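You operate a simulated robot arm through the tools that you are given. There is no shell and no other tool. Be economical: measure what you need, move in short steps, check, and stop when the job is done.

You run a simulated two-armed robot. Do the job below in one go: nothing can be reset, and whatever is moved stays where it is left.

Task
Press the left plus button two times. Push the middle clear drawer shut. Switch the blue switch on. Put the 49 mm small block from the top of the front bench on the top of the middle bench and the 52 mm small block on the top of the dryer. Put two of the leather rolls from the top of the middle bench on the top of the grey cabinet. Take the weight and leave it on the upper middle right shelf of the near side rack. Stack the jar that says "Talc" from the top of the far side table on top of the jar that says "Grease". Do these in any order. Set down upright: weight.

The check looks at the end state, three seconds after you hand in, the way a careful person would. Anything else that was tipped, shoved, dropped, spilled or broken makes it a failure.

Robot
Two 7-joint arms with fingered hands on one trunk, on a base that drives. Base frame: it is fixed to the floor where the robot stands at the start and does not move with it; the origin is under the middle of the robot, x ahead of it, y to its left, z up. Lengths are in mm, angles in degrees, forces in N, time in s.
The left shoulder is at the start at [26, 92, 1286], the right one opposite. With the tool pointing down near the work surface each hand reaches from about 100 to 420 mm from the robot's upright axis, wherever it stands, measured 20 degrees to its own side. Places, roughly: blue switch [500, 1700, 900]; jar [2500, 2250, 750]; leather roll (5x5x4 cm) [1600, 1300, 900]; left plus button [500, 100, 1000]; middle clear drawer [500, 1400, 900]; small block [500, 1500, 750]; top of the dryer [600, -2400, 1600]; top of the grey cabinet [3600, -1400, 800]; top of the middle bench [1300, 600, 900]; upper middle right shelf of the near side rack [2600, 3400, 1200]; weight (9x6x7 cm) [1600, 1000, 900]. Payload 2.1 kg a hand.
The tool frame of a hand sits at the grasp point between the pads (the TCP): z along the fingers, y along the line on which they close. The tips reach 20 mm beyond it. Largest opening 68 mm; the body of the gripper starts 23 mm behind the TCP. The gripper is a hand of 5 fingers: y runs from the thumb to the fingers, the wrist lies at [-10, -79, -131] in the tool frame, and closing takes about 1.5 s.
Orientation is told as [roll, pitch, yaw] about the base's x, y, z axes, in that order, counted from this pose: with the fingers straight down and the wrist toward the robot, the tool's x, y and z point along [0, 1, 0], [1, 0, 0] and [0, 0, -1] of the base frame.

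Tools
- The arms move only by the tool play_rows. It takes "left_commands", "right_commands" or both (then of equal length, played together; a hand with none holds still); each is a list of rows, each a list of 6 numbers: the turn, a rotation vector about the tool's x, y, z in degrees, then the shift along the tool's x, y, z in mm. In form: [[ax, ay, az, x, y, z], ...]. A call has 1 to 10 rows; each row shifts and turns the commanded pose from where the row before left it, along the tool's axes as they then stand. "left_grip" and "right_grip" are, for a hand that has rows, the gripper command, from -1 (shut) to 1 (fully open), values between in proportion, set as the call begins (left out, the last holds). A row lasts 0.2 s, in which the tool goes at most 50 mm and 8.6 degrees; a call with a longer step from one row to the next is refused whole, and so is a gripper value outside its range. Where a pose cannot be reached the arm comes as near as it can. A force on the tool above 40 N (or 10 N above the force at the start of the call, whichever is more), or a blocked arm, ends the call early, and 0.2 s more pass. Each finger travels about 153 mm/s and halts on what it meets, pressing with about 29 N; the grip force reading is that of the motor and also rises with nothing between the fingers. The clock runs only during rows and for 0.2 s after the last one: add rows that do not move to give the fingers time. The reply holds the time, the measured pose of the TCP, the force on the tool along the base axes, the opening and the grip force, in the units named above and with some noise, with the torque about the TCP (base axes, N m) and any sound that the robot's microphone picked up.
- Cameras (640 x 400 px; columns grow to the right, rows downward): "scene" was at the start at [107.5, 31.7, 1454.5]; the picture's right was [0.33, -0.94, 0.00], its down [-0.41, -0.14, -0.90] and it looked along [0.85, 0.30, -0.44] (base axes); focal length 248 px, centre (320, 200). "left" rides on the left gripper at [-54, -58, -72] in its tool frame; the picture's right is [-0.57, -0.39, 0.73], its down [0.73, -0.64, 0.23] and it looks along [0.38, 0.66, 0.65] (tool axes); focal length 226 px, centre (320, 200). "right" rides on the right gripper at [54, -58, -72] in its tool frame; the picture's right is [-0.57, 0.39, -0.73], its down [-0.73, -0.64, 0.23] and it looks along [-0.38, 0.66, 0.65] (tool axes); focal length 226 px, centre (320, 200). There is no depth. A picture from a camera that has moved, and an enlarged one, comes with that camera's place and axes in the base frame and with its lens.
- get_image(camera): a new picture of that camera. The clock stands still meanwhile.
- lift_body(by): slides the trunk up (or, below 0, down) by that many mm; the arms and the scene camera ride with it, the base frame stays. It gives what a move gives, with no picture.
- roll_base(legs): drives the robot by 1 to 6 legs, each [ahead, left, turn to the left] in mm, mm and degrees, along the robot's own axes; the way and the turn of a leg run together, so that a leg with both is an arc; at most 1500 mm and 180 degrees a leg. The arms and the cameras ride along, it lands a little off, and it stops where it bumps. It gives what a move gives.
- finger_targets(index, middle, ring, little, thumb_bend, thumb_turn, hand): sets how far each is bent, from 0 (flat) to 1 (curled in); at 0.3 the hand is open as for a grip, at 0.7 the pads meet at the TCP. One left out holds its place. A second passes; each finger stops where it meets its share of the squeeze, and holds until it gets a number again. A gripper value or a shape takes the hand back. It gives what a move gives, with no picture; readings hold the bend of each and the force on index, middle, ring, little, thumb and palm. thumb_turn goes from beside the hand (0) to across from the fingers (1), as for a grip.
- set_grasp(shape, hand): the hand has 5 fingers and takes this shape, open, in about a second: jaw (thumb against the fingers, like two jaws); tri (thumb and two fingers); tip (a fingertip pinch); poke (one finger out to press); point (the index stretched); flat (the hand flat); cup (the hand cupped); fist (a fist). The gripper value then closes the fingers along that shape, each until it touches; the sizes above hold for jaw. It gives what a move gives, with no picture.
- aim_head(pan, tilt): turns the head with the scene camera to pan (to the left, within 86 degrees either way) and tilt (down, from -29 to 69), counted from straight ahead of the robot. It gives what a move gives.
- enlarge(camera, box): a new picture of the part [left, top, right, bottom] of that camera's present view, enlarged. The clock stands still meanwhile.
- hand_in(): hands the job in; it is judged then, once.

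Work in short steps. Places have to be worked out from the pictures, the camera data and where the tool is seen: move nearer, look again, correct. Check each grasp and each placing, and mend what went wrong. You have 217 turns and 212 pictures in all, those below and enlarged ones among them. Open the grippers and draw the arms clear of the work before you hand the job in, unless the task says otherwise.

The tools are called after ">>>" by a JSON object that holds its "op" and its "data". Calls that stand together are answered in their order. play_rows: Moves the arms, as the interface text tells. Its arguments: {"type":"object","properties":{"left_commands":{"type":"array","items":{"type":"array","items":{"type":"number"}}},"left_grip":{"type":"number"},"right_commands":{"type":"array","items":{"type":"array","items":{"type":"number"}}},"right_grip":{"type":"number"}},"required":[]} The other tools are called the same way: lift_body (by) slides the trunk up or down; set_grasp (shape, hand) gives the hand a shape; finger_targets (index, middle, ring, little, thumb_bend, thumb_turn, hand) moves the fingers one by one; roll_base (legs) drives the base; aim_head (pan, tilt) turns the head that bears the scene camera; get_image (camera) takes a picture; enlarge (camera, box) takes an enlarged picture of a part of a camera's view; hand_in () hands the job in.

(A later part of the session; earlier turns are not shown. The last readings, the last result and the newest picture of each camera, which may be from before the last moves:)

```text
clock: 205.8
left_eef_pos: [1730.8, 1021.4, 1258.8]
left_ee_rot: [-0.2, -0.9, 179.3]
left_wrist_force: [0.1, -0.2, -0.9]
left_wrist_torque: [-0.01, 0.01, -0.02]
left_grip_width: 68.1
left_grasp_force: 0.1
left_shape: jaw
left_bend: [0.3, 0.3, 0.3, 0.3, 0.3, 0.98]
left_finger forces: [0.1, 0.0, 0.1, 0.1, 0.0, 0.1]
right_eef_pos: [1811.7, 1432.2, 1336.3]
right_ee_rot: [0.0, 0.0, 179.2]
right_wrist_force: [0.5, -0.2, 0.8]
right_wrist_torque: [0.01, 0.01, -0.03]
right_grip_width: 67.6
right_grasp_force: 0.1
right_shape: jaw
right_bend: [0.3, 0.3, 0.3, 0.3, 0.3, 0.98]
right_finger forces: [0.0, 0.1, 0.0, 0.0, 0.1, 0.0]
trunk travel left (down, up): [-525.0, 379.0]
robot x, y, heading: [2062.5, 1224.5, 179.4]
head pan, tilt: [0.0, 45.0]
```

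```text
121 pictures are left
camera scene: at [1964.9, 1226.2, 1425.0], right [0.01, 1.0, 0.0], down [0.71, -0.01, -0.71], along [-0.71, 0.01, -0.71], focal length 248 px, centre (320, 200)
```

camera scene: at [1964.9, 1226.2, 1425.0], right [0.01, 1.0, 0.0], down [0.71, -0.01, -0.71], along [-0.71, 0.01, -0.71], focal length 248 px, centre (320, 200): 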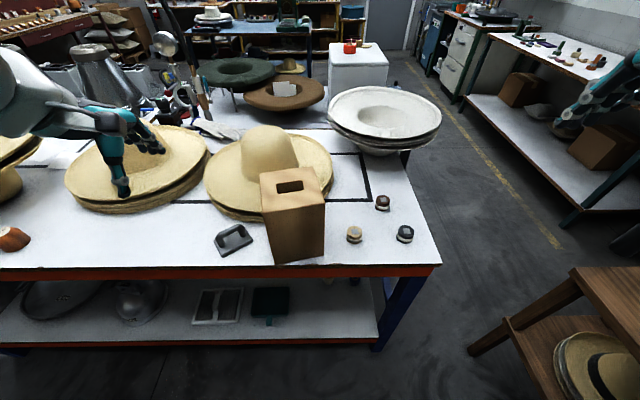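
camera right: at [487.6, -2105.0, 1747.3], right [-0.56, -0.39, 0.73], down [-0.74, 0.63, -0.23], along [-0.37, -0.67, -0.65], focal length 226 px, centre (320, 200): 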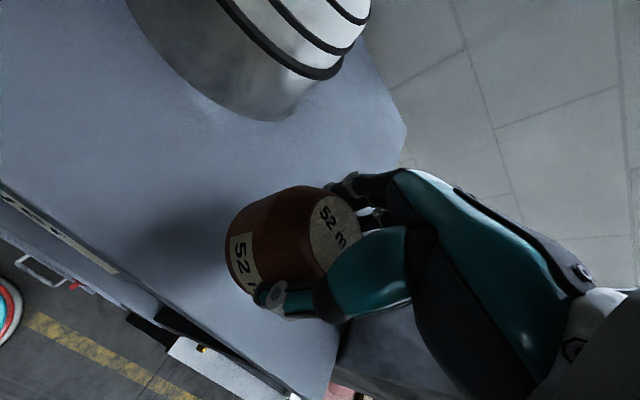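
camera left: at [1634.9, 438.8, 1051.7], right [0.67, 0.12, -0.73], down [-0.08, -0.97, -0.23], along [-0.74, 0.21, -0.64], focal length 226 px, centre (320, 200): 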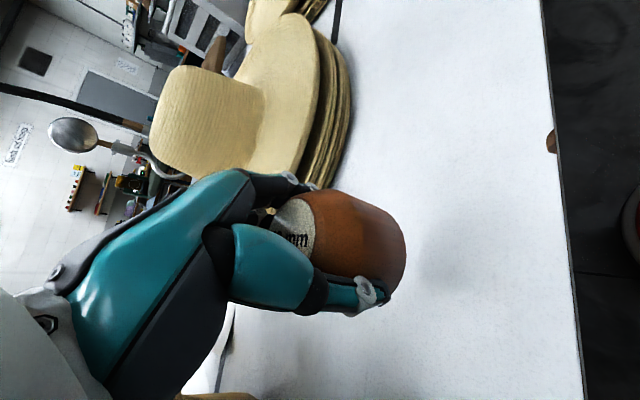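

I zoom on rolls and weight.

>>> {"op": "enlarge", "data": {"camera": "scene", "box": [200, 170, 440, 290]}}

>>> {"op": "get_image", "data": {"camera": "right"}}

>>> {"op": "get_image", "data": {"camera": "left"}}

```text
2.67 times, centred on (320, 230) of scene
camera zoom: at [1964.9, 1226.2, 1425.0], right [0.01, 1.0, 0.0], down [0.71, -0.01, -0.71], along [-0.71, 0.01, -0.71], focal length 660 px, centre (320, 120)
```

zoom: 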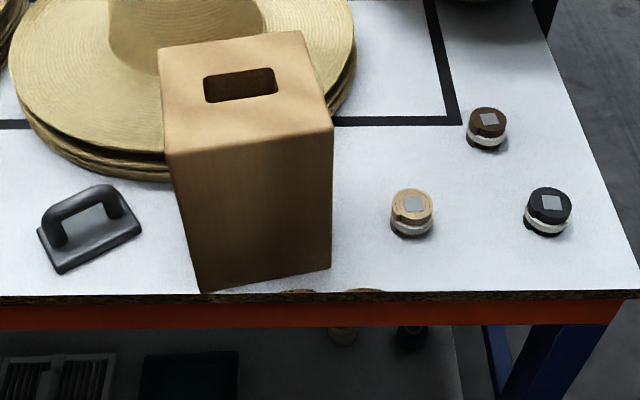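

```text
119 pictures are left
camera right: at [1869.4, 1377.4, 1409.6], right [-0.38, 0.57, 0.73], down [0.65, 0.72, -0.23], along [-0.66, 0.39, -0.65], focal length 226 px, centre (320, 200)
```

right: 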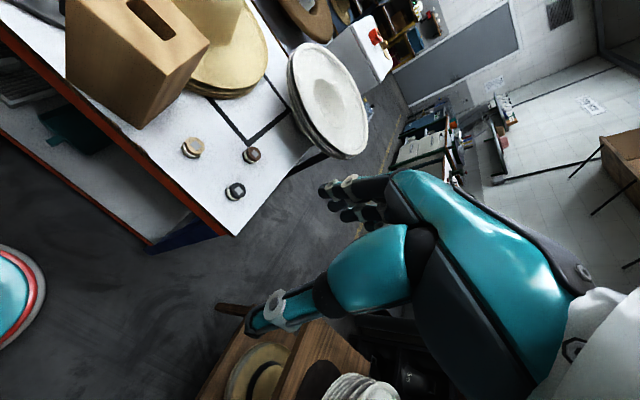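

```text
118 pictures are left
camera left: at [1791.8, 1075.4, 1330.2], right [0.38, 0.56, -0.73], down [0.63, -0.74, -0.24], along [-0.68, -0.37, -0.64], focal length 226 px, centre (320, 200)
```

left: 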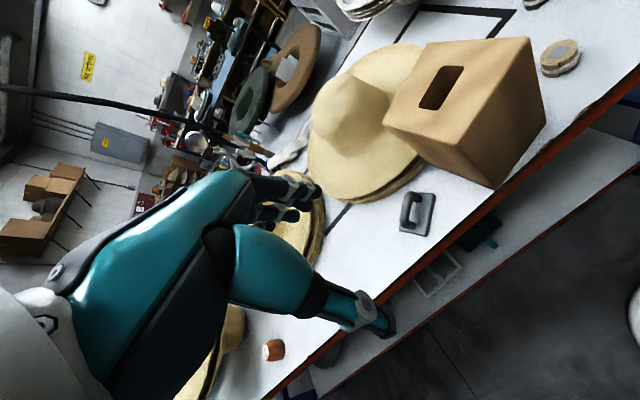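

Rolls: tan [1567,1325], black [1568,1455], brown [1450,1417]. Drive in position, then move the left hand over the tan roll before lowering the trunk.

>>> {"op": "roll_base", "data": {"legs": [[0, -165, 0], [150, 0, 0]]}}

>>> {"op": "play_rows", "data": {"left_commands": [[0, 0, 0, -35, 0, 0], [0, 0, 0, -35, 0, 0], [0, 0, 0, -35, 0, 0], [0, 0, 0, -30, 0, 0], [0, 0, 0, 0, 0, 0]]}}

>>> {"op": "lift_body", "data": {"by": -100}}

>>> {"op": "get_image", "data": {"camera": "scene"}}

>>> {"op": "get_image", "data": {"camera": "left"}}

```text
clock: 208.2
left_eef_pos: [1581.0, 1188.5, 1258.9]
left_ee_rot: [-0.2, -0.9, 179.2]
left_wrist_force: [0.3, -0.1, -0.3]
left_wrist_torque: [-0.01, 0.03, 0.0]
left_grip_width: 68.0
left_grasp_force: 0.1
left_shape: jaw
left_bend: [0.3, 0.3, 0.3, 0.3, 0.3, 0.98]
left_finger forces: [0.0, 0.0, 0.0, 0.0, 0.0, 0.0]
right_eef_pos: [1661.2, 1600.7, 1337.3]
right_ee_rot: [0.0, 0.0, 179.2]
right_wrist_force: [-0.6, 0.0, 0.2]
right_wrist_torque: [-0.03, 0.02, -0.02]
right_grip_width: 67.7
right_grasp_force: 0.0
right_shape: jaw
right_bend: [0.3, 0.3, 0.3, 0.3, 0.3, 0.98]
right_finger forces: [0.1, 0.0, 0.1, 0.0, 0.0, 0.0]
trunk travel left (down, up): [-525.0, 379.0]
robot x, y, heading: [1910.8, 1393.0, 179.3]
head pan, tilt: [0.0, 45.0]
```

```text
clock: 209.4
left_eef_pos: [1583.9, 1323.6, 1259.8]
left_ee_rot: [-0.1, -0.8, 179.3]
left_wrist_force: [0.0, 0.2, -0.2]
left_wrist_torque: [-0.01, 0.0, 0.0]
left_grip_width: 68.0
left_grasp_force: 0.0
left_shape: jaw
left_bend: [0.3, 0.3, 0.3, 0.3, 0.3, 0.98]
left_finger forces: [0.1, 0.0, 0.0, 0.0, 0.0, 0.0]
right_eef_pos: [1661.8, 1600.5, 1336.9]
right_ee_rot: [0.0, 0.0, 179.2]
right_wrist_force: [0.3, -0.5, -0.7]
right_wrist_torque: [-0.03, -0.05, 0.01]
right_grip_width: 67.8
right_grasp_force: 0.0
right_shape: jaw
right_bend: [0.3, 0.3, 0.3, 0.3, 0.3, 0.98]
right_finger forces: [0.1, 0.0, 0.1, 0.0, 0.0, 0.0]
trunk travel left (down, up): [-525.0, 379.0]
robot x, y, heading: [1911.7, 1390.9, 179.3]
head pan, tilt: [0.0, 45.0]
```

```text
clock: 210.8
left_eef_pos: [1584.2, 1325.2, 1159.2]
left_ee_rot: [-0.2, -0.8, 179.2]
left_wrist_force: [0.0, -0.6, -1.3]
left_wrist_torque: [0.0, 0.0, -0.02]
left_grip_width: 67.8
left_grasp_force: 0.0
left_shape: jaw
left_bend: [0.3, 0.3, 0.3, 0.3, 0.3, 0.98]
left_finger forces: [0.0, 0.0, 0.0, 0.1, 0.1, 0.1]
right_eef_pos: [1660.7, 1600.5, 1237.0]
right_ee_rot: [0.0, 0.0, 179.1]
right_wrist_force: [-0.2, -0.9, 0.3]
right_wrist_torque: [0.02, 0.01, 0.06]
right_grip_width: 67.8
right_grasp_force: 0.1
right_shape: jaw
right_bend: [0.3, 0.3, 0.3, 0.3, 0.3, 0.98]
right_finger forces: [0.1, 0.0, 0.1, 0.0, 0.1, 0.0]
trunk travel left (down, up): [-425.0, 479.0]
robot x, y, heading: [1912.0, 1387.8, 178.8]
head pan, tilt: [0.0, 45.0]
```

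```text
117 pictures are left
camera scene: at [1807.4, 1393.6, 1324.7], right [0.01, 1.0, 0.0], down [0.71, -0.01, -0.71], along [-0.71, 0.01, -0.71], focal length 248 px, centre (320, 200)
```

scene: 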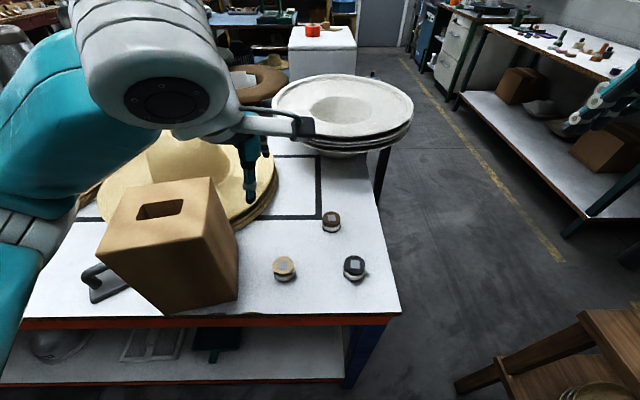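

```text
116 pictures are left
camera left: at [1644.3, 1377.6, 1230.8], right [0.38, 0.56, -0.73], down [0.63, -0.74, -0.24], along [-0.68, -0.37, -0.64], focal length 226 px, centre (320, 200)
```

left: 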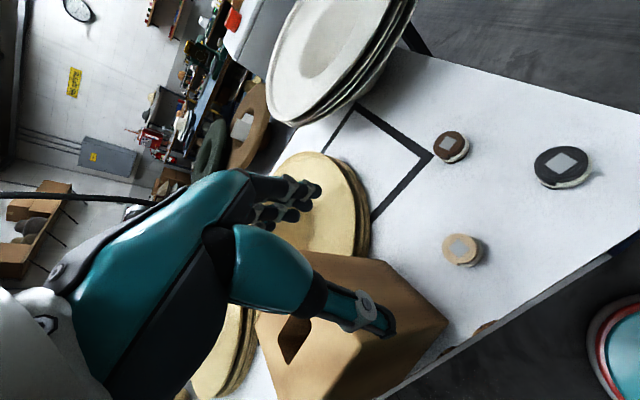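

Tan roll at [1560,1327], top ≈905. Descend over it to z≈930 and check.

>>> {"op": "play_rows", "data": {"left_commands": [[0, 0, 0, 0, 12, 38], [0, 0, 0, -1, 12, 38], [0, 0, 0, -1, 0, 38], [0, 0, 0, 0, 0, 38], [0, 0, 0, 0, 0, 38], [0, 0, 0, 0, 0, 35], [0, 0, 0, 0, 0, 0]]}}

>>> {"op": "get_image", "data": {"camera": "left"}}

>>> {"op": "enlarge", "data": {"camera": "scene", "box": [200, 180, 360, 300]}}

```text
clock: 212.4
left_eef_pos: [1555.7, 1327.2, 933.8]
left_ee_rot: [-0.2, -0.8, 179.3]
left_wrist_force: [-0.6, 0.1, -0.3]
left_wrist_torque: [0.02, 0.01, -0.04]
left_grip_width: 67.8
left_grasp_force: 0.1
left_shape: jaw
left_bend: [0.3, 0.3, 0.3, 0.3, 0.3, 0.98]
left_finger forces: [0.0, 0.0, 0.0, 0.0, 0.0, 0.0]
right_eef_pos: [1662.4, 1601.2, 1236.6]
right_ee_rot: [0.0, 0.0, 179.2]
right_wrist_force: [0.6, -0.2, -0.7]
right_wrist_torque: [0.03, -0.02, -0.01]
right_grip_width: 67.8
right_grasp_force: 0.0
right_shape: jaw
right_bend: [0.3, 0.3, 0.3, 0.3, 0.3, 0.98]
right_finger forces: [0.0, 0.0, 0.1, 0.0, 0.1, 0.1]
trunk travel left (down, up): [-425.0, 479.0]
robot x, y, heading: [1912.3, 1392.2, 179.2]
head pan, tilt: [0.0, 45.0]
```

```text
115 pictures are left
camera left: at [1616.0, 1380.6, 1005.4], right [0.38, 0.56, -0.73], down [0.63, -0.74, -0.24], along [-0.68, -0.37, -0.64], focal length 226 px, centre (320, 200)
```

left: 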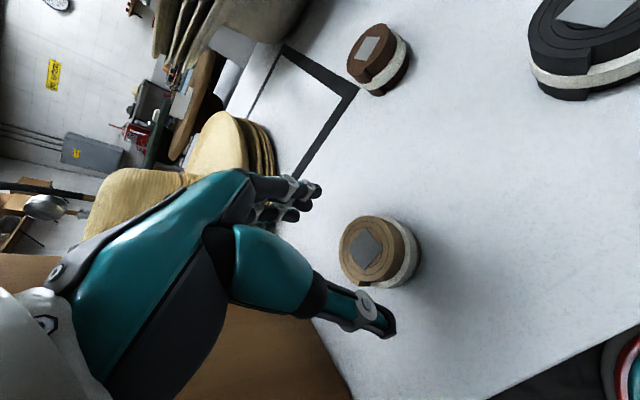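

```text
3.33 times, centred on (280, 240) of scene
camera zoom: at [1807.3, 1393.6, 1324.7], right [0.01, 1.0, 0.0], down [0.71, -0.01, -0.71], along [-0.71, 0.01, -0.71], focal length 825 px, centre (453, 67)
```

zoom: 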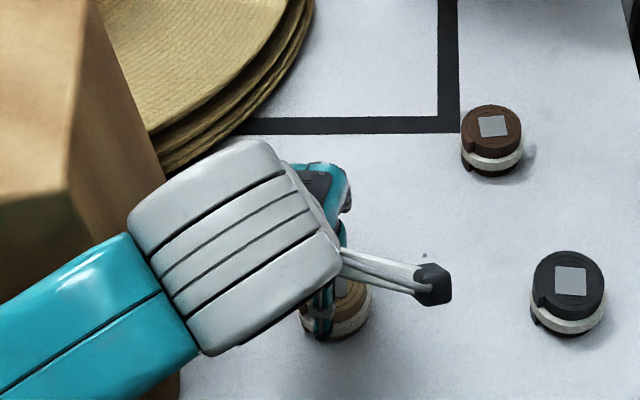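

Aligned within 5 mm; correct and descend to z≈895, then close.

>>> {"op": "play_rows", "data": {"left_commands": [[0, 0, 0, -2, -3, 13], [0, 0, 0, -1, -1, 13], [0, 0, 0, 0, 0, 12], [0, 0, 0, 0, 0, 0]]}}

>>> {"op": "play_rows", "data": {"left_commands": [[0, 0, 0, 0, 0, 0], [0, 0, 0, 0, 0, 0], [0, 0, 0, 0, 0, 0], [0, 0, 0, 0, 0, 0], [0, 0, 0, 0, 0, 0], [0, 0, 0, 0, 0, 0]], "left_grip": -1}}

>>> {"op": "get_image", "data": {"camera": "left"}}

```text
clock: 213.4
left_eef_pos: [1560.4, 1329.8, 894.9]
left_ee_rot: [-0.2, -0.8, 179.3]
left_wrist_force: [-0.1, 0.4, 0.4]
left_wrist_torque: [-0.01, -0.01, 0.01]
left_grip_width: 68.0
left_grasp_force: 0.0
left_shape: jaw
left_bend: [0.3, 0.3, 0.3, 0.3, 0.3, 0.98]
left_finger forces: [0.0, 0.1, 0.0, 0.0, 0.1, 0.1]
right_eef_pos: [1662.7, 1600.1, 1237.0]
right_ee_rot: [0.0, 0.0, 179.2]
right_wrist_force: [0.7, 0.2, 0.2]
right_wrist_torque: [0.03, 0.0, -0.01]
right_grip_width: 67.8
right_grasp_force: 0.1
right_shape: jaw
right_bend: [0.3, 0.3, 0.3, 0.3, 0.3, 0.98]
right_finger forces: [0.0, 0.1, 0.0, 0.0, 0.0, 0.0]
trunk travel left (down, up): [-425.0, 479.0]
robot x, y, heading: [1914.8, 1389.4, 179.0]
head pan, tilt: [0.0, 45.0]
```

```text
clock: 214.8
left_eef_pos: [1560.2, 1331.2, 896.2]
left_ee_rot: [-0.2, -0.9, 179.3]
left_wrist_force: [-0.7, 0.3, -0.9]
left_wrist_torque: [-0.01, -0.02, 0.01]
left_grip_width: 31.5
left_grasp_force: 28.8
left_shape: jaw
left_bend: [0.74, 0.47, 0.5, 0.53, 0.71, 0.97]
left_finger forces: [14.7, 6.9, 4.1, 0.1, 23.6, 0.0]
right_eef_pos: [1662.4, 1599.9, 1237.1]
right_ee_rot: [0.0, 0.0, 179.2]
right_wrist_force: [-0.1, -0.6, -0.6]
right_wrist_torque: [0.01, 0.0, 0.01]
right_grip_width: 67.6
right_grasp_force: 0.0
right_shape: jaw
right_bend: [0.3, 0.3, 0.3, 0.3, 0.3, 0.98]
right_finger forces: [0.0, 0.1, 0.0, 0.0, 0.0, 0.1]
trunk travel left (down, up): [-425.0, 479.0]
robot x, y, heading: [1912.4, 1389.9, 179.3]
head pan, tilt: [0.0, 45.0]
```

```text
113 pictures are left
camera left: at [1620.0, 1384.0, 967.4], right [0.38, 0.56, -0.73], down [0.63, -0.74, -0.24], along [-0.68, -0.37, -0.64], focal length 226 px, centre (320, 200)
```

left: 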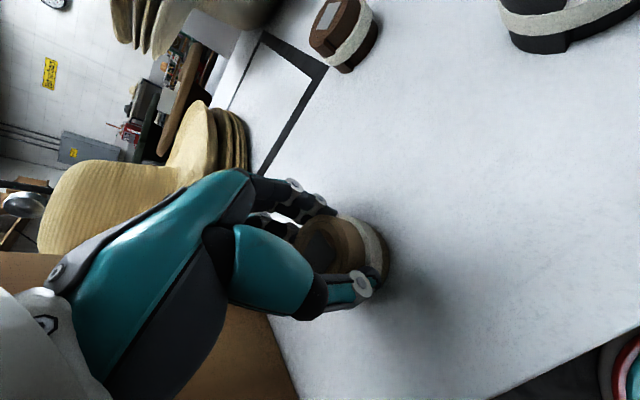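

Grip holds at 31 mm (roll gripped off-centre perhaps). Lift a little and look.

>>> {"op": "play_rows", "data": {"left_commands": [[0, 0, 0, 0, 0, -10], [0, 0, 0, 0, 0, -20], [0, 0, 0, 0, 0, -30], [0, 0, 0, 0, 0, 0]]}}

>>> {"op": "get_image", "data": {"camera": "left"}}

>>> {"op": "enlarge", "data": {"camera": "scene", "box": [200, 180, 360, 300]}}

```text
clock: 215.8
left_eef_pos: [1560.5, 1329.9, 956.5]
left_ee_rot: [-0.2, -0.8, 179.3]
left_wrist_force: [0.0, -0.4, -0.6]
left_wrist_torque: [0.03, 0.0, -0.04]
left_grip_width: 31.1
left_grasp_force: 29.2
left_shape: jaw
left_bend: [0.74, 0.47, 0.51, 0.53, 0.71, 0.97]
left_finger forces: [14.7, 6.7, 4.3, 0.0, 23.5, 0.1]
right_eef_pos: [1661.3, 1600.8, 1237.4]
right_ee_rot: [0.0, 0.0, 179.2]
right_wrist_force: [-0.9, -0.5, 0.1]
right_wrist_torque: [0.04, 0.01, 0.0]
right_grip_width: 68.0
right_grasp_force: 0.0
right_shape: jaw
right_bend: [0.3, 0.3, 0.3, 0.3, 0.3, 0.98]
right_finger forces: [0.0, 0.0, 0.0, 0.0, 0.0, 0.1]
trunk travel left (down, up): [-425.0, 479.0]
robot x, y, heading: [1916.5, 1393.1, 179.0]
head pan, tilt: [0.0, 45.0]
```

```text
112 pictures are left
camera left: at [1620.6, 1384.0, 1027.9], right [0.38, 0.56, -0.73], down [0.63, -0.74, -0.24], along [-0.68, -0.37, -0.64], focal length 226 px, centre (320, 200)
```

left: 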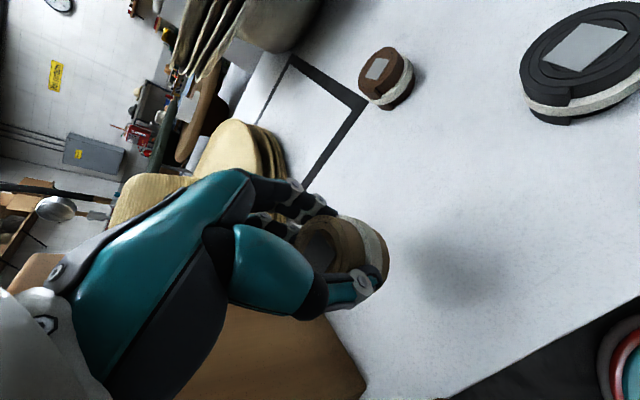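

```text
3.33 times, centred on (280, 240) of scene
camera zoom: at [1807.3, 1393.6, 1324.7], right [0.01, 1.0, 0.0], down [0.71, -0.01, -0.71], along [-0.71, 0.01, -0.71], focal length 825 px, centre (453, 67)
```

zoom: 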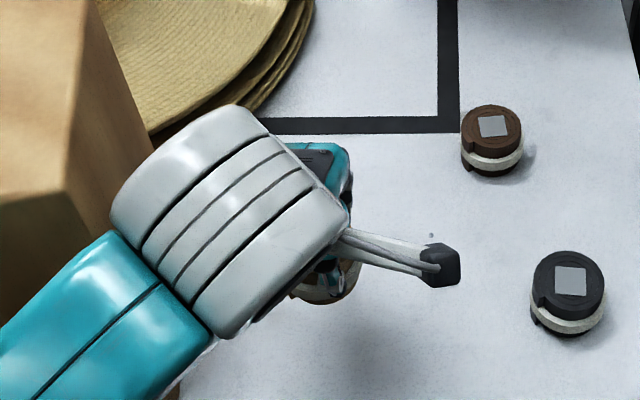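

Roll held. I raise the left hand up and back while the right goes over the black roll.

>>> {"op": "play_rows", "data": {"left_commands": [[0, 0, 0, 0, 0, -35], [0, 0, 0, 0, 0, -35], [0, 0, 0, 0, 0, -35], [0, 0, 0, 0, -20, -35], [0, 0, 0, 3, -20, -35], [0, 0, 0, 3, -20, -25], [0, 0, 0, 3, -20, 0], [0, 0, 0, 0, -20, 0], [0, 0, 0, 0, 0, 0]], "right_commands": [[0, 0, 0, 0, 0, 0], [0, 0, 0, 0, 0, 0], [0, 0, 0, 20, 14, 25], [0, 0, 0, 25, 16, 30], [0, 0, 0, 25, 16, 35], [0, 0, 0, 25, 16, 35], [0, 0, 0, 25, 16, 35], [0, 0, 0, 25, 16, 35], [0, 0, 0, 0, 0, 0]]}}

>>> {"op": "get_image", "data": {"camera": "right"}}

>>> {"op": "get_image", "data": {"camera": "scene"}}

```text
clock: 217.8
left_eef_pos: [1665.1, 1318.7, 1156.4]
left_ee_rot: [-0.2, -0.8, 179.3]
left_wrist_force: [0.5, 0.5, 0.3]
left_wrist_torque: [-0.02, -0.01, 0.02]
left_grip_width: 29.0
left_grasp_force: 29.6
left_shape: jaw
left_bend: [0.74, 0.49, 0.52, 0.53, 0.73, 0.94]
left_finger forces: [14.8, 5.9, 5.2, 0.1, 23.3, 0.1]
right_eef_pos: [1566.8, 1455.1, 1041.2]
right_ee_rot: [0.1, 0.0, 179.3]
right_wrist_force: [-0.4, 0.1, -0.5]
right_wrist_torque: [0.03, -0.02, 0.04]
right_grip_width: 67.7
right_grasp_force: 0.1
right_shape: jaw
right_bend: [0.3, 0.3, 0.3, 0.3, 0.3, 0.98]
right_finger forces: [0.1, 0.1, 0.1, 0.0, 0.0, 0.0]
trunk travel left (down, up): [-425.0, 479.0]
robot x, y, heading: [1914.4, 1389.7, 179.2]
head pan, tilt: [0.0, 45.0]
```

```text
110 pictures are left
camera right: at [1624.7, 1399.5, 1115.1], right [-0.38, 0.57, 0.73], down [0.65, 0.72, -0.23], along [-0.66, 0.39, -0.65], focal length 226 px, centre (320, 200)
```

right: 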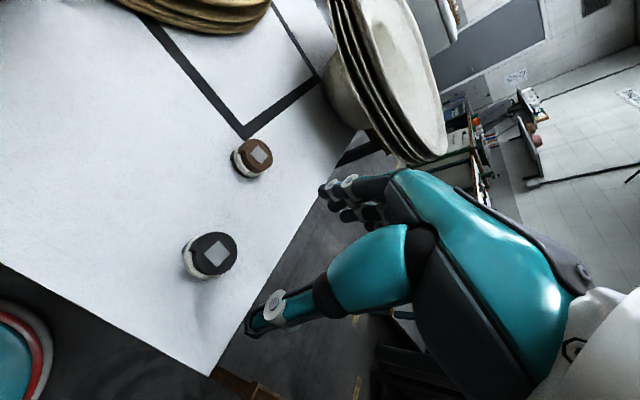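

```text
109 pictures are left
camera scene: at [1807.2, 1393.4, 1324.7], right [0.01, 1.0, 0.0], down [0.71, -0.01, -0.71], along [-0.71, 0.01, -0.71], focal length 248 px, centre (320, 200)
```

scene: 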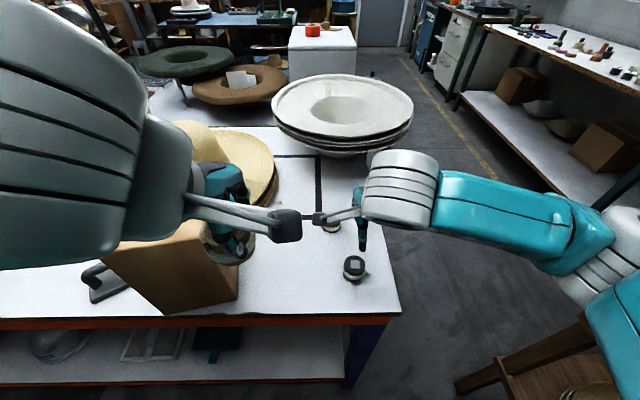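

Black roll ≈[1563,1460]. Descend to ~932 and check.

>>> {"op": "play_rows", "data": {"right_commands": [[0, 0, 0, -3, 2, 36], [0, 0, 0, -2, 1, 36], [0, 0, 0, 0, 0, 36], [0, 0, 0, 0, 0, 0]]}}

>>> {"op": "get_image", "data": {"camera": "right"}}

>>> {"op": "enlarge", "data": {"camera": "left", "box": [240, 140, 440, 320]}}

```text
clock: 218.8
left_eef_pos: [1664.6, 1318.7, 1156.6]
left_ee_rot: [-0.2, -0.8, 179.2]
left_wrist_force: [-0.2, -0.1, -0.4]
left_wrist_torque: [0.0, -0.03, 0.01]
left_grip_width: 29.2
left_grasp_force: 28.9
left_shape: jaw
left_bend: [0.74, 0.49, 0.52, 0.53, 0.73, 0.94]
left_finger forces: [14.7, 6.0, 5.2, 0.0, 23.2, 0.1]
right_eef_pos: [1563.3, 1461.1, 934.2]
right_ee_rot: [-0.1, 0.1, 179.2]
right_wrist_force: [0.0, -0.6, 0.2]
right_wrist_torque: [-0.01, -0.05, 0.0]
right_grip_width: 67.8
right_grasp_force: 0.1
right_shape: jaw
right_bend: [0.3, 0.3, 0.3, 0.3, 0.3, 0.98]
right_finger forces: [0.0, 0.0, 0.1, 0.1, 0.0, 0.0]
trunk travel left (down, up): [-425.0, 479.0]
robot x, y, heading: [1911.9, 1391.7, 179.3]
head pan, tilt: [0.0, 45.0]
```

```text
108 pictures are left
camera right: at [1621.5, 1405.0, 1006.1], right [-0.38, 0.57, 0.73], down [0.65, 0.72, -0.23], along [-0.66, 0.39, -0.65], focal length 226 px, centre (320, 200)
```

right: 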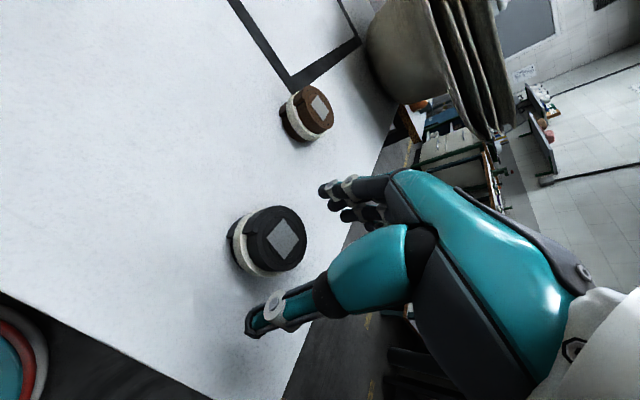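

```text
2.22 times, centred on (340, 230) of left
camera zoom: at [1724.4, 1372.0, 1227.5], right [0.38, 0.56, -0.73], down [0.63, -0.74, -0.24], along [-0.68, -0.37, -0.64], focal length 502 px, centre (276, 133)
```

zoom: 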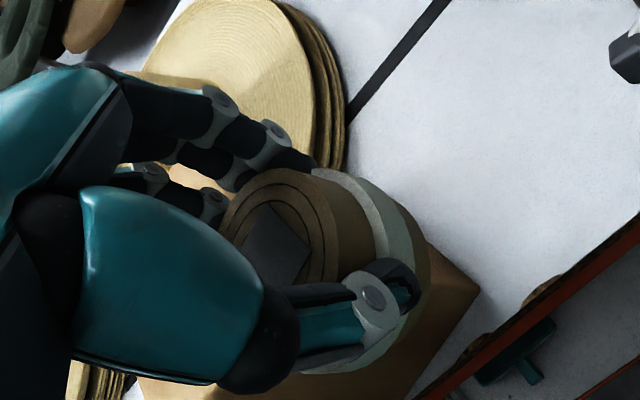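

Aligned. Descend 39 mm and close the right.

>>> {"op": "play_rows", "data": {"right_commands": [[0, 0, 0, 2, 1, 13], [0, 0, 0, 0, 0, 13], [0, 0, 0, 0, 0, 13], [0, 0, 0, 0, 0, 0]]}}

>>> {"op": "play_rows", "data": {"right_commands": [[0, 0, 0, 0, 0, 0], [0, 0, 0, 0, 0, 0], [0, 0, 0, 0, 0, 0], [0, 0, 0, 0, 0, 0], [0, 0, 0, 0, 0, 0], [0, 0, 0, 0, 0, 0], [0, 0, 0, 0, 0, 0]], "right_grip": -1}}

>>> {"op": "play_rows", "data": {"right_commands": [[0, 0, 0, 0, 0, -10], [0, 0, 0, 0, 0, -20], [0, 0, 0, 0, 0, -30], [0, 0, 0, 0, 0, -40], [0, 0, 0, 0, -10, -40], [0, 0, 0, 0, -20, -40], [0, 0, 0, 0, -20, -40], [0, 0, 0, 0, 0, 0]]}}

>>> {"op": "get_image", "data": {"camera": "right"}}

```text
clock: 219.8
left_eef_pos: [1664.8, 1318.8, 1155.6]
left_ee_rot: [-0.2, -0.8, 179.3]
left_wrist_force: [0.3, 0.3, 0.9]
left_wrist_torque: [0.02, 0.01, 0.02]
left_grip_width: 29.1
left_grasp_force: 28.4
left_shape: jaw
left_bend: [0.74, 0.49, 0.52, 0.53, 0.73, 0.94]
left_finger forces: [14.8, 6.0, 5.3, 0.1, 23.3, 0.1]
right_eef_pos: [1562.4, 1460.0, 895.9]
right_ee_rot: [0.0, 0.0, 179.2]
right_wrist_force: [0.1, -0.7, 1.2]
right_wrist_torque: [0.0, -0.01, -0.02]
right_grip_width: 67.7
right_grasp_force: 0.1
right_shape: jaw
right_bend: [0.3, 0.3, 0.3, 0.3, 0.3, 0.98]
right_finger forces: [0.0, 0.0, 0.0, 0.1, 0.0, 0.0]
trunk travel left (down, up): [-425.0, 479.0]
robot x, y, heading: [1911.7, 1390.9, 179.3]
head pan, tilt: [0.0, 45.0]
```

```text
clock: 221.4
left_eef_pos: [1664.4, 1318.3, 1155.2]
left_ee_rot: [0.0, -0.8, 179.3]
left_wrist_force: [0.2, -0.6, -0.7]
left_wrist_torque: [0.0, 0.01, 0.01]
left_grip_width: 29.2
left_grasp_force: 29.0
left_shape: jaw
left_bend: [0.74, 0.49, 0.52, 0.53, 0.73, 0.94]
left_finger forces: [14.8, 6.1, 5.3, 0.0, 23.2, 0.0]
right_eef_pos: [1562.8, 1459.1, 895.8]
right_ee_rot: [0.1, -0.1, 179.2]
right_wrist_force: [0.8, -0.1, 0.9]
right_wrist_torque: [-0.04, 0.0, 0.01]
right_grip_width: 33.3
right_grasp_force: 29.1
right_shape: jaw
right_bend: [0.74, 0.44, 0.5, 0.49, 0.72, 0.97]
right_finger forces: [14.3, 7.3, 4.1, 0.1, 23.4, 0.1]
trunk travel left (down, up): [-425.0, 479.0]
robot x, y, heading: [1912.2, 1390.3, 179.0]
head pan, tilt: [0.0, 45.0]
```

```text
clock: 223.2
left_eef_pos: [1663.8, 1318.2, 1155.7]
left_ee_rot: [-0.2, -0.8, 179.3]
left_wrist_force: [-0.2, -0.3, -0.1]
left_wrist_torque: [-0.02, -0.01, 0.01]
left_grip_width: 29.2
left_grasp_force: 29.0
left_shape: jaw
left_bend: [0.74, 0.49, 0.52, 0.53, 0.73, 0.94]
left_finger forces: [14.8, 6.0, 5.2, 0.0, 23.2, 0.1]
right_eef_pos: [1612.2, 1458.7, 1115.8]
right_ee_rot: [0.1, 0.0, 179.3]
right_wrist_force: [-0.2, -0.6, -0.2]
right_wrist_torque: [0.03, 0.01, 0.01]
right_grip_width: 32.0
right_grasp_force: 29.6
right_shape: jaw
right_bend: [0.74, 0.45, 0.51, 0.49, 0.73, 0.95]
right_finger forces: [14.2, 6.8, 4.9, 0.0, 22.9, 0.0]
trunk travel left (down, up): [-425.0, 479.0]
robot x, y, heading: [1914.3, 1390.3, 179.3]
head pan, tilt: [0.0, 45.0]
```

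```text
106 pictures are left
camera right: at [1669.9, 1402.0, 1188.2], right [-0.38, 0.57, 0.73], down [0.65, 0.72, -0.23], along [-0.66, 0.39, -0.65], focal length 226 px, centre (320, 200)
```

right: 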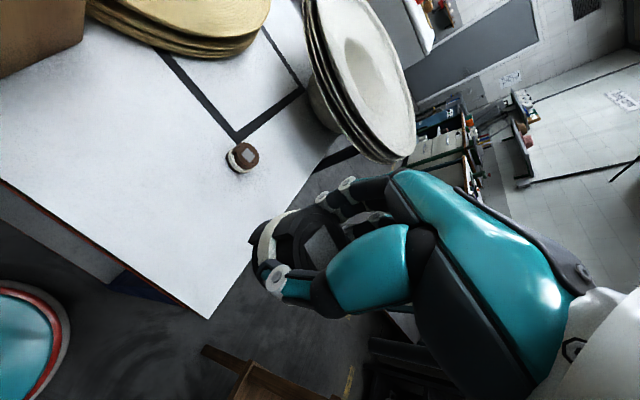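

Both rolls held. I raise the trunk, back off, drive down the aisle and turn around to look for the grey cabinet.

>>> {"op": "lift_body", "data": {"by": 100}}

>>> {"op": "roll_base", "data": {"legs": [[-260, 0, 0], [0, 1500, 0], [0, 150, 0], [0, 0, 150]]}}

>>> {"op": "aim_head", "data": {"pan": 0, "tilt": 22}}

>>> {"op": "get_image", "data": {"camera": "scene"}}

```text
clock: 224.5
left_eef_pos: [1663.1, 1319.1, 1255.5]
left_ee_rot: [-0.2, -0.8, 179.3]
left_wrist_force: [0.4, 0.4, 0.6]
left_wrist_torque: [-0.02, 0.03, -0.03]
left_grip_width: 29.4
left_grasp_force: 29.3
left_shape: jaw
left_bend: [0.74, 0.49, 0.52, 0.53, 0.73, 0.94]
left_finger forces: [14.8, 6.0, 5.3, 0.0, 23.3, 0.1]
right_eef_pos: [1612.8, 1459.4, 1214.7]
right_ee_rot: [0.0, 0.0, 179.3]
right_wrist_force: [-0.4, 0.6, -0.2]
right_wrist_torque: [-0.01, 0.0, 0.01]
right_grip_width: 31.9
right_grasp_force: 29.4
right_shape: jaw
right_bend: [0.74, 0.45, 0.51, 0.49, 0.73, 0.95]
right_finger forces: [14.2, 6.8, 4.9, 0.0, 22.9, 0.0]
trunk travel left (down, up): [-525.0, 379.0]
robot x, y, heading: [1911.2, 1389.8, 179.0]
head pan, tilt: [0.0, 45.0]
```

```text
clock: 240.5
left_eef_pos: [2382.7, -333.1, 1254.8]
left_ee_rot: [-0.2, -0.9, -32.4]
left_wrist_force: [0.0, -0.6, -1.0]
left_wrist_torque: [-0.02, -0.01, -0.02]
left_grip_width: 28.5
left_grasp_force: 28.7
left_shape: jaw
left_bend: [0.74, 0.49, 0.52, 0.53, 0.73, 0.94]
left_finger forces: [15.0, 6.1, 5.2, 0.1, 23.2, 0.1]
right_eef_pos: [2352.3, -479.0, 1214.6]
right_ee_rot: [0.0, 0.0, -32.5]
right_wrist_force: [-0.1, -0.4, -0.4]
right_wrist_torque: [-0.03, -0.01, 0.01]
right_grip_width: 31.7
right_grasp_force: 28.9
right_shape: jaw
right_bend: [0.74, 0.46, 0.51, 0.49, 0.74, 0.95]
right_finger forces: [14.2, 6.6, 4.9, 0.0, 22.5, 0.1]
trunk travel left (down, up): [-525.0, 379.0]
robot x, y, heading: [2132.1, -262.2, -32.8]
head pan, tilt: [0.0, 45.0]
```

```text
clock: 241.4
left_eef_pos: [2382.5, -333.5, 1255.6]
left_ee_rot: [-0.2, -0.8, -32.5]
left_wrist_force: [-0.3, -0.1, -0.7]
left_wrist_torque: [0.0, 0.02, 0.05]
left_grip_width: 29.1
left_grasp_force: 29.1
left_shape: jaw
left_bend: [0.74, 0.49, 0.52, 0.53, 0.73, 0.94]
left_finger forces: [15.0, 6.0, 5.3, 0.1, 23.2, 0.0]
right_eef_pos: [2353.0, -480.1, 1214.3]
right_ee_rot: [0.0, 0.0, -32.6]
right_wrist_force: [0.2, 0.1, -0.5]
right_wrist_torque: [0.0, -0.02, 0.01]
right_grip_width: 31.5
right_grasp_force: 29.0
right_shape: jaw
right_bend: [0.74, 0.46, 0.51, 0.49, 0.74, 0.95]
right_finger forces: [14.1, 6.6, 4.9, 0.1, 22.4, 0.0]
trunk travel left (down, up): [-525.0, 379.0]
robot x, y, heading: [2131.0, -264.7, -32.6]
head pan, tilt: [0.0, 22.0]
```

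```text
105 pictures are left
camera scene: at [2228.5, -321.4, 1460.4], right [-0.54, -0.84, 0.0], down [-0.32, 0.2, -0.93], along [0.78, -0.5, -0.38], focal length 248 px, centre (320, 200)
```

scene: 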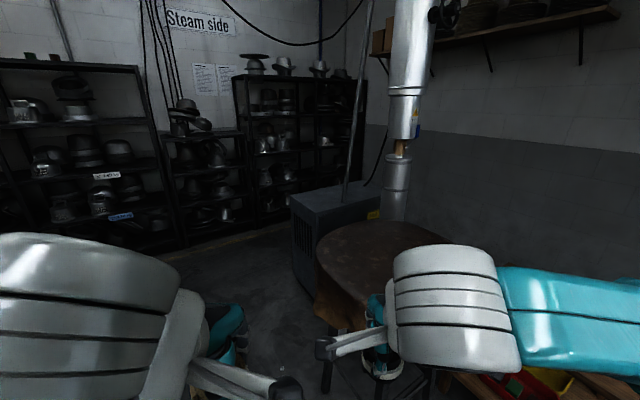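

The grey cabinet is behind the round table, reachable along the rack side. Drive to about [3000,−400] and look again.

>>> {"op": "roll_base", "data": {"legs": [[808, 351, 0], [0, 0, -30]]}}

>>> {"op": "aim_head", "data": {"pan": 0, "tilt": 35}}

>>> {"op": "get_image", "data": {"camera": "scene"}}

```text
clock: 245.1
left_eef_pos: [3081.4, -501.6, 1254.4]
left_ee_rot: [-0.2, -0.7, -37.0]
left_wrist_force: [0.7, -0.6, 0.0]
left_wrist_torque: [-0.02, 0.03, 0.01]
left_grip_width: 28.7
left_grasp_force: 29.0
left_shape: jaw
left_bend: [0.74, 0.49, 0.53, 0.53, 0.73, 0.94]
left_finger forces: [15.1, 6.0, 5.4, 0.0, 23.3, 0.0]
right_eef_pos: [3040.8, -645.2, 1213.0]
right_ee_rot: [0.0, 0.1, -37.1]
right_wrist_force: [0.7, 0.0, -1.0]
right_wrist_torque: [0.03, 0.03, -0.01]
right_grip_width: 31.3
right_grasp_force: 28.9
right_shape: jaw
right_bend: [0.74, 0.46, 0.51, 0.49, 0.74, 0.95]
right_finger forces: [14.1, 6.7, 5.1, 0.0, 22.7, 0.1]
trunk travel left (down, up): [-525.0, 379.0]
robot x, y, heading: [2832.2, -408.6, -36.9]
head pan, tilt: [0.0, 22.0]
stopped in leg 1: the robot was blocked; the commanded pose is now the measured one
```

```text
clock: 245.8
left_eef_pos: [3076.6, -499.3, 1254.4]
left_ee_rot: [-0.2, -0.9, -36.9]
left_wrist_force: [-0.6, 0.0, -0.4]
left_wrist_torque: [-0.04, 0.01, -0.02]
left_grip_width: 28.9
left_grasp_force: 28.0
left_shape: jaw
left_bend: [0.74, 0.49, 0.53, 0.53, 0.73, 0.94]
left_finger forces: [15.0, 5.9, 5.4, 0.1, 23.2, 0.0]
right_eef_pos: [3034.5, -643.2, 1214.8]
right_ee_rot: [0.0, -0.1, -37.0]
right_wrist_force: [0.7, -0.3, -0.9]
right_wrist_torque: [0.01, -0.02, -0.01]
right_grip_width: 31.3
right_grasp_force: 28.9
right_shape: jaw
right_bend: [0.74, 0.46, 0.51, 0.49, 0.74, 0.95]
right_finger forces: [14.1, 6.6, 5.1, 0.1, 22.7, 0.1]
trunk travel left (down, up): [-525.0, 379.0]
robot x, y, heading: [2834.3, -407.9, -37.0]
head pan, tilt: [0.0, 35.0]
```

```text
104 pictures are left
camera scene: at [2922.0, -473.0, 1439.9], right [-0.6, -0.8, 0.0], down [-0.46, 0.34, -0.82], along [0.65, -0.49, -0.57], focal length 248 px, centre (320, 200)
```

scene: 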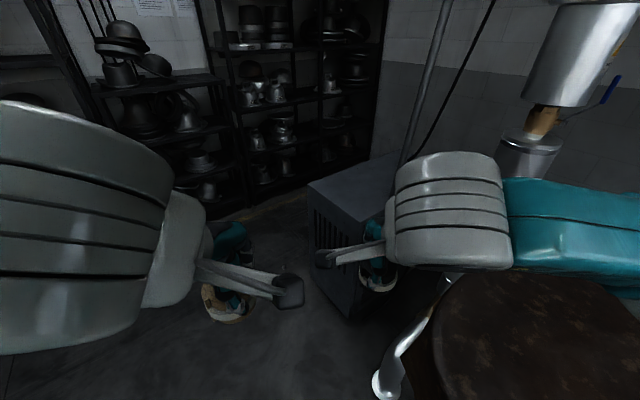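

I was blocked at [2832,−408], probably by the small cup stool on the left. Look left to check nothing moved.

>>> {"op": "aim_head", "data": {"pan": 60, "tilt": 45}}

>>> {"op": "get_image", "data": {"camera": "scene"}}

>>> {"op": "aim_head", "data": {"pan": -35, "tilt": 55}}

>>> {"op": "get_image", "data": {"camera": "scene"}}

```text
clock: 247.1
left_eef_pos: [3075.9, -498.9, 1254.9]
left_ee_rot: [-0.2, -0.9, -37.0]
left_wrist_force: [0.1, -0.1, -0.4]
left_wrist_torque: [-0.04, 0.01, 0.01]
left_grip_width: 28.7
left_grasp_force: 29.4
left_shape: jaw
left_bend: [0.74, 0.49, 0.53, 0.53, 0.73, 0.94]
left_finger forces: [15.0, 6.0, 5.4, 0.0, 23.3, 0.0]
right_eef_pos: [3036.2, -642.2, 1214.8]
right_ee_rot: [0.0, -0.1, -37.0]
right_wrist_force: [-0.2, -0.9, -0.2]
right_wrist_torque: [0.02, 0.0, -0.02]
right_grip_width: 31.4
right_grasp_force: 29.2
right_shape: jaw
right_bend: [0.74, 0.46, 0.51, 0.49, 0.74, 0.95]
right_finger forces: [14.1, 6.7, 5.0, 0.0, 22.7, 0.0]
trunk travel left (down, up): [-525.0, 379.0]
robot x, y, heading: [2836.4, -408.9, -37.2]
head pan, tilt: [60.0, 45.0]
```

```text
103 pictures are left
camera scene: at [2926.2, -388.1, 1425.1], right [0.39, -0.92, 0.0], down [-0.65, -0.28, -0.71], along [0.65, 0.28, -0.71], focal length 248 px, centre (320, 200)
```

scene: 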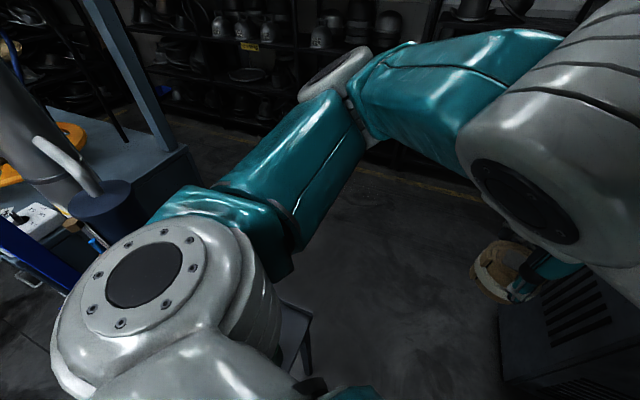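

```text
clock: 248.8
left_eef_pos: [3077.2, -498.4, 1256.1]
left_ee_rot: [-0.2, -0.9, -37.0]
left_wrist_force: [-0.5, 0.5, -1.1]
left_wrist_torque: [0.0, 0.0, -0.01]
left_grip_width: 28.9
left_grasp_force: 28.8
left_shape: jaw
left_bend: [0.74, 0.49, 0.53, 0.53, 0.73, 0.94]
left_finger forces: [15.0, 6.0, 5.4, 0.0, 23.3, 0.0]
right_eef_pos: [3036.6, -643.0, 1215.1]
right_ee_rot: [0.1, -0.2, -37.0]
right_wrist_force: [-0.5, -0.5, -0.5]
right_wrist_torque: [-0.02, -0.02, 0.02]
right_grip_width: 31.3
right_grasp_force: 29.2
right_shape: jaw
right_bend: [0.74, 0.46, 0.51, 0.49, 0.74, 0.95]
right_finger forces: [14.2, 6.6, 5.0, 0.0, 22.7, 0.0]
trunk travel left (down, up): [-525.0, 379.0]
robot x, y, heading: [2835.2, -406.1, -36.8]
head pan, tilt: [-35.0, 55.0]
```

```text
102 pictures are left
camera scene: at [2873.7, -488.4, 1411.6], right [-0.95, -0.31, 0.0], down [-0.25, 0.78, -0.57], along [0.18, -0.55, -0.82], focal length 248 px, centre (320, 200)
```

scene: 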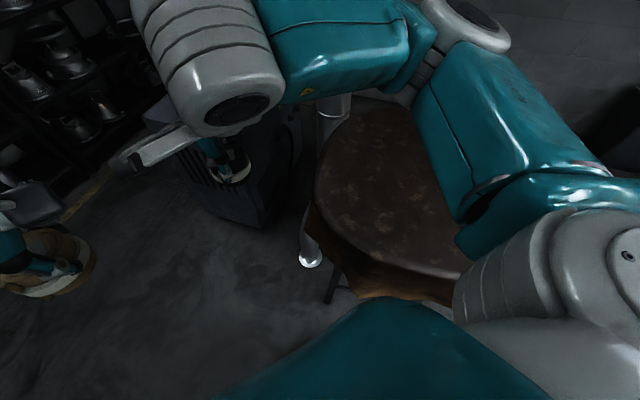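

The stool's corner is near [3050,−240]; I go away from it first, then pass along y≈−490 to the cabinet's free side (cabinet top spans x 3470–3770, y −1060 to −1700), turning to face it.

>>> {"op": "roll_base", "data": {"legs": [[48, -64, 0], [595, 373, 0], [0, 0, -53]]}}

>>> {"op": "aim_head", "data": {"pan": 0, "tilt": 45}}

>>> {"op": "get_image", "data": {"camera": "scene"}}

>>> {"op": "aim_head", "data": {"pan": -86, "tilt": 25}}

>>> {"op": "get_image", "data": {"camera": "scene"}}

```text
clock: 255.7
left_eef_pos: [3609.7, -798.8, 1255.1]
left_ee_rot: [-0.2, -0.9, -89.7]
left_wrist_force: [-0.4, 0.6, -0.8]
left_wrist_torque: [-0.01, -0.01, -0.01]
left_grip_width: 28.6
left_grasp_force: 28.6
left_shape: jaw
left_bend: [0.74, 0.49, 0.53, 0.53, 0.73, 0.94]
left_finger forces: [14.9, 6.0, 5.2, 0.0, 23.2, 0.0]
right_eef_pos: [3470.2, -852.4, 1216.2]
right_ee_rot: [0.0, -0.1, -89.7]
right_wrist_force: [0.3, -0.6, -0.2]
right_wrist_torque: [-0.02, 0.05, -0.01]
right_grip_width: 31.1
right_grasp_force: 28.6
right_shape: jaw
right_bend: [0.74, 0.46, 0.51, 0.49, 0.74, 0.95]
right_finger forces: [14.1, 6.6, 4.9, 0.0, 22.6, 0.0]
trunk travel left (down, up): [-525.0, 379.0]
robot x, y, heading: [3533.7, -550.4, -90.1]
head pan, tilt: [-35.0, 55.0]
```

```text
clock: 256.7
left_eef_pos: [3609.5, -797.9, 1256.1]
left_ee_rot: [-0.3, -1.0, -89.6]
left_wrist_force: [0.0, 0.2, -0.2]
left_wrist_torque: [0.02, 0.0, -0.01]
left_grip_width: 28.9
left_grasp_force: 29.4
left_shape: jaw
left_bend: [0.74, 0.49, 0.53, 0.53, 0.73, 0.94]
left_finger forces: [15.0, 6.0, 5.4, 0.0, 23.2, 0.0]
right_eef_pos: [3471.6, -852.2, 1214.8]
right_ee_rot: [0.0, -0.1, -89.8]
right_wrist_force: [-0.1, 0.3, -0.4]
right_wrist_torque: [0.01, -0.01, 0.0]
right_grip_width: 31.1
right_grasp_force: 28.7
right_shape: jaw
right_bend: [0.74, 0.46, 0.51, 0.49, 0.74, 0.95]
right_finger forces: [14.0, 6.6, 4.8, 0.0, 22.7, 0.1]
trunk travel left (down, up): [-525.0, 379.0]
robot x, y, heading: [3535.5, -555.2, -90.0]
head pan, tilt: [0.0, 45.0]
```

```text
101 pictures are left
camera scene: at [3536.7, -650.2, 1425.0], right [-1.0, 0.0, 0.0], down [0.0, 0.71, -0.71], along [0.0, -0.71, -0.71], focal length 248 px, centre (320, 200)
```

scene: 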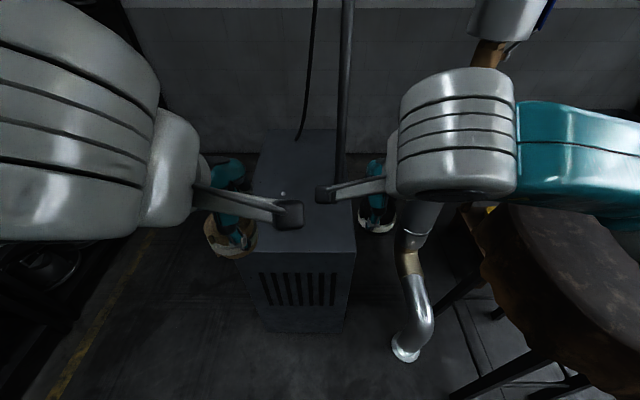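

```text
clock: 258.3
left_eef_pos: [3609.7, -797.6, 1255.4]
left_ee_rot: [-0.2, -0.9, -89.7]
left_wrist_force: [0.5, 0.0, -0.5]
left_wrist_torque: [0.03, 0.0, 0.01]
left_grip_width: 28.5
left_grasp_force: 29.2
left_shape: jaw
left_bend: [0.74, 0.49, 0.53, 0.53, 0.73, 0.94]
left_finger forces: [15.0, 6.0, 5.3, 0.0, 23.2, 0.0]
right_eef_pos: [3471.2, -852.2, 1215.3]
right_ee_rot: [0.0, -0.1, -89.7]
right_wrist_force: [0.0, -0.3, -0.5]
right_wrist_torque: [0.0, 0.01, 0.0]
right_grip_width: 31.0
right_grasp_force: 29.5
right_shape: jaw
right_bend: [0.74, 0.46, 0.51, 0.49, 0.74, 0.95]
right_finger forces: [14.1, 6.6, 4.9, 0.0, 22.6, 0.0]
trunk travel left (down, up): [-525.0, 379.0]
robot x, y, heading: [3535.8, -549.9, -89.7]
head pan, tilt: [-85.9, 25.0]
```

```text
100 pictures are left
camera scene: at [3444.5, -575.9, 1455.6], right [-0.08, 1.0, 0.0], down [0.42, 0.03, -0.91], along [-0.9, -0.07, -0.42], focal length 248 px, centre (320, 200)
```

scene: 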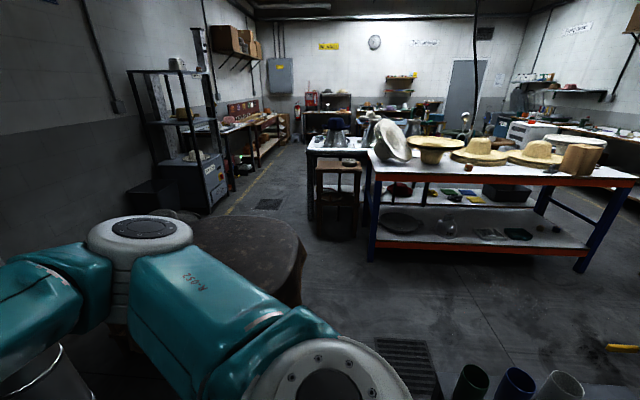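

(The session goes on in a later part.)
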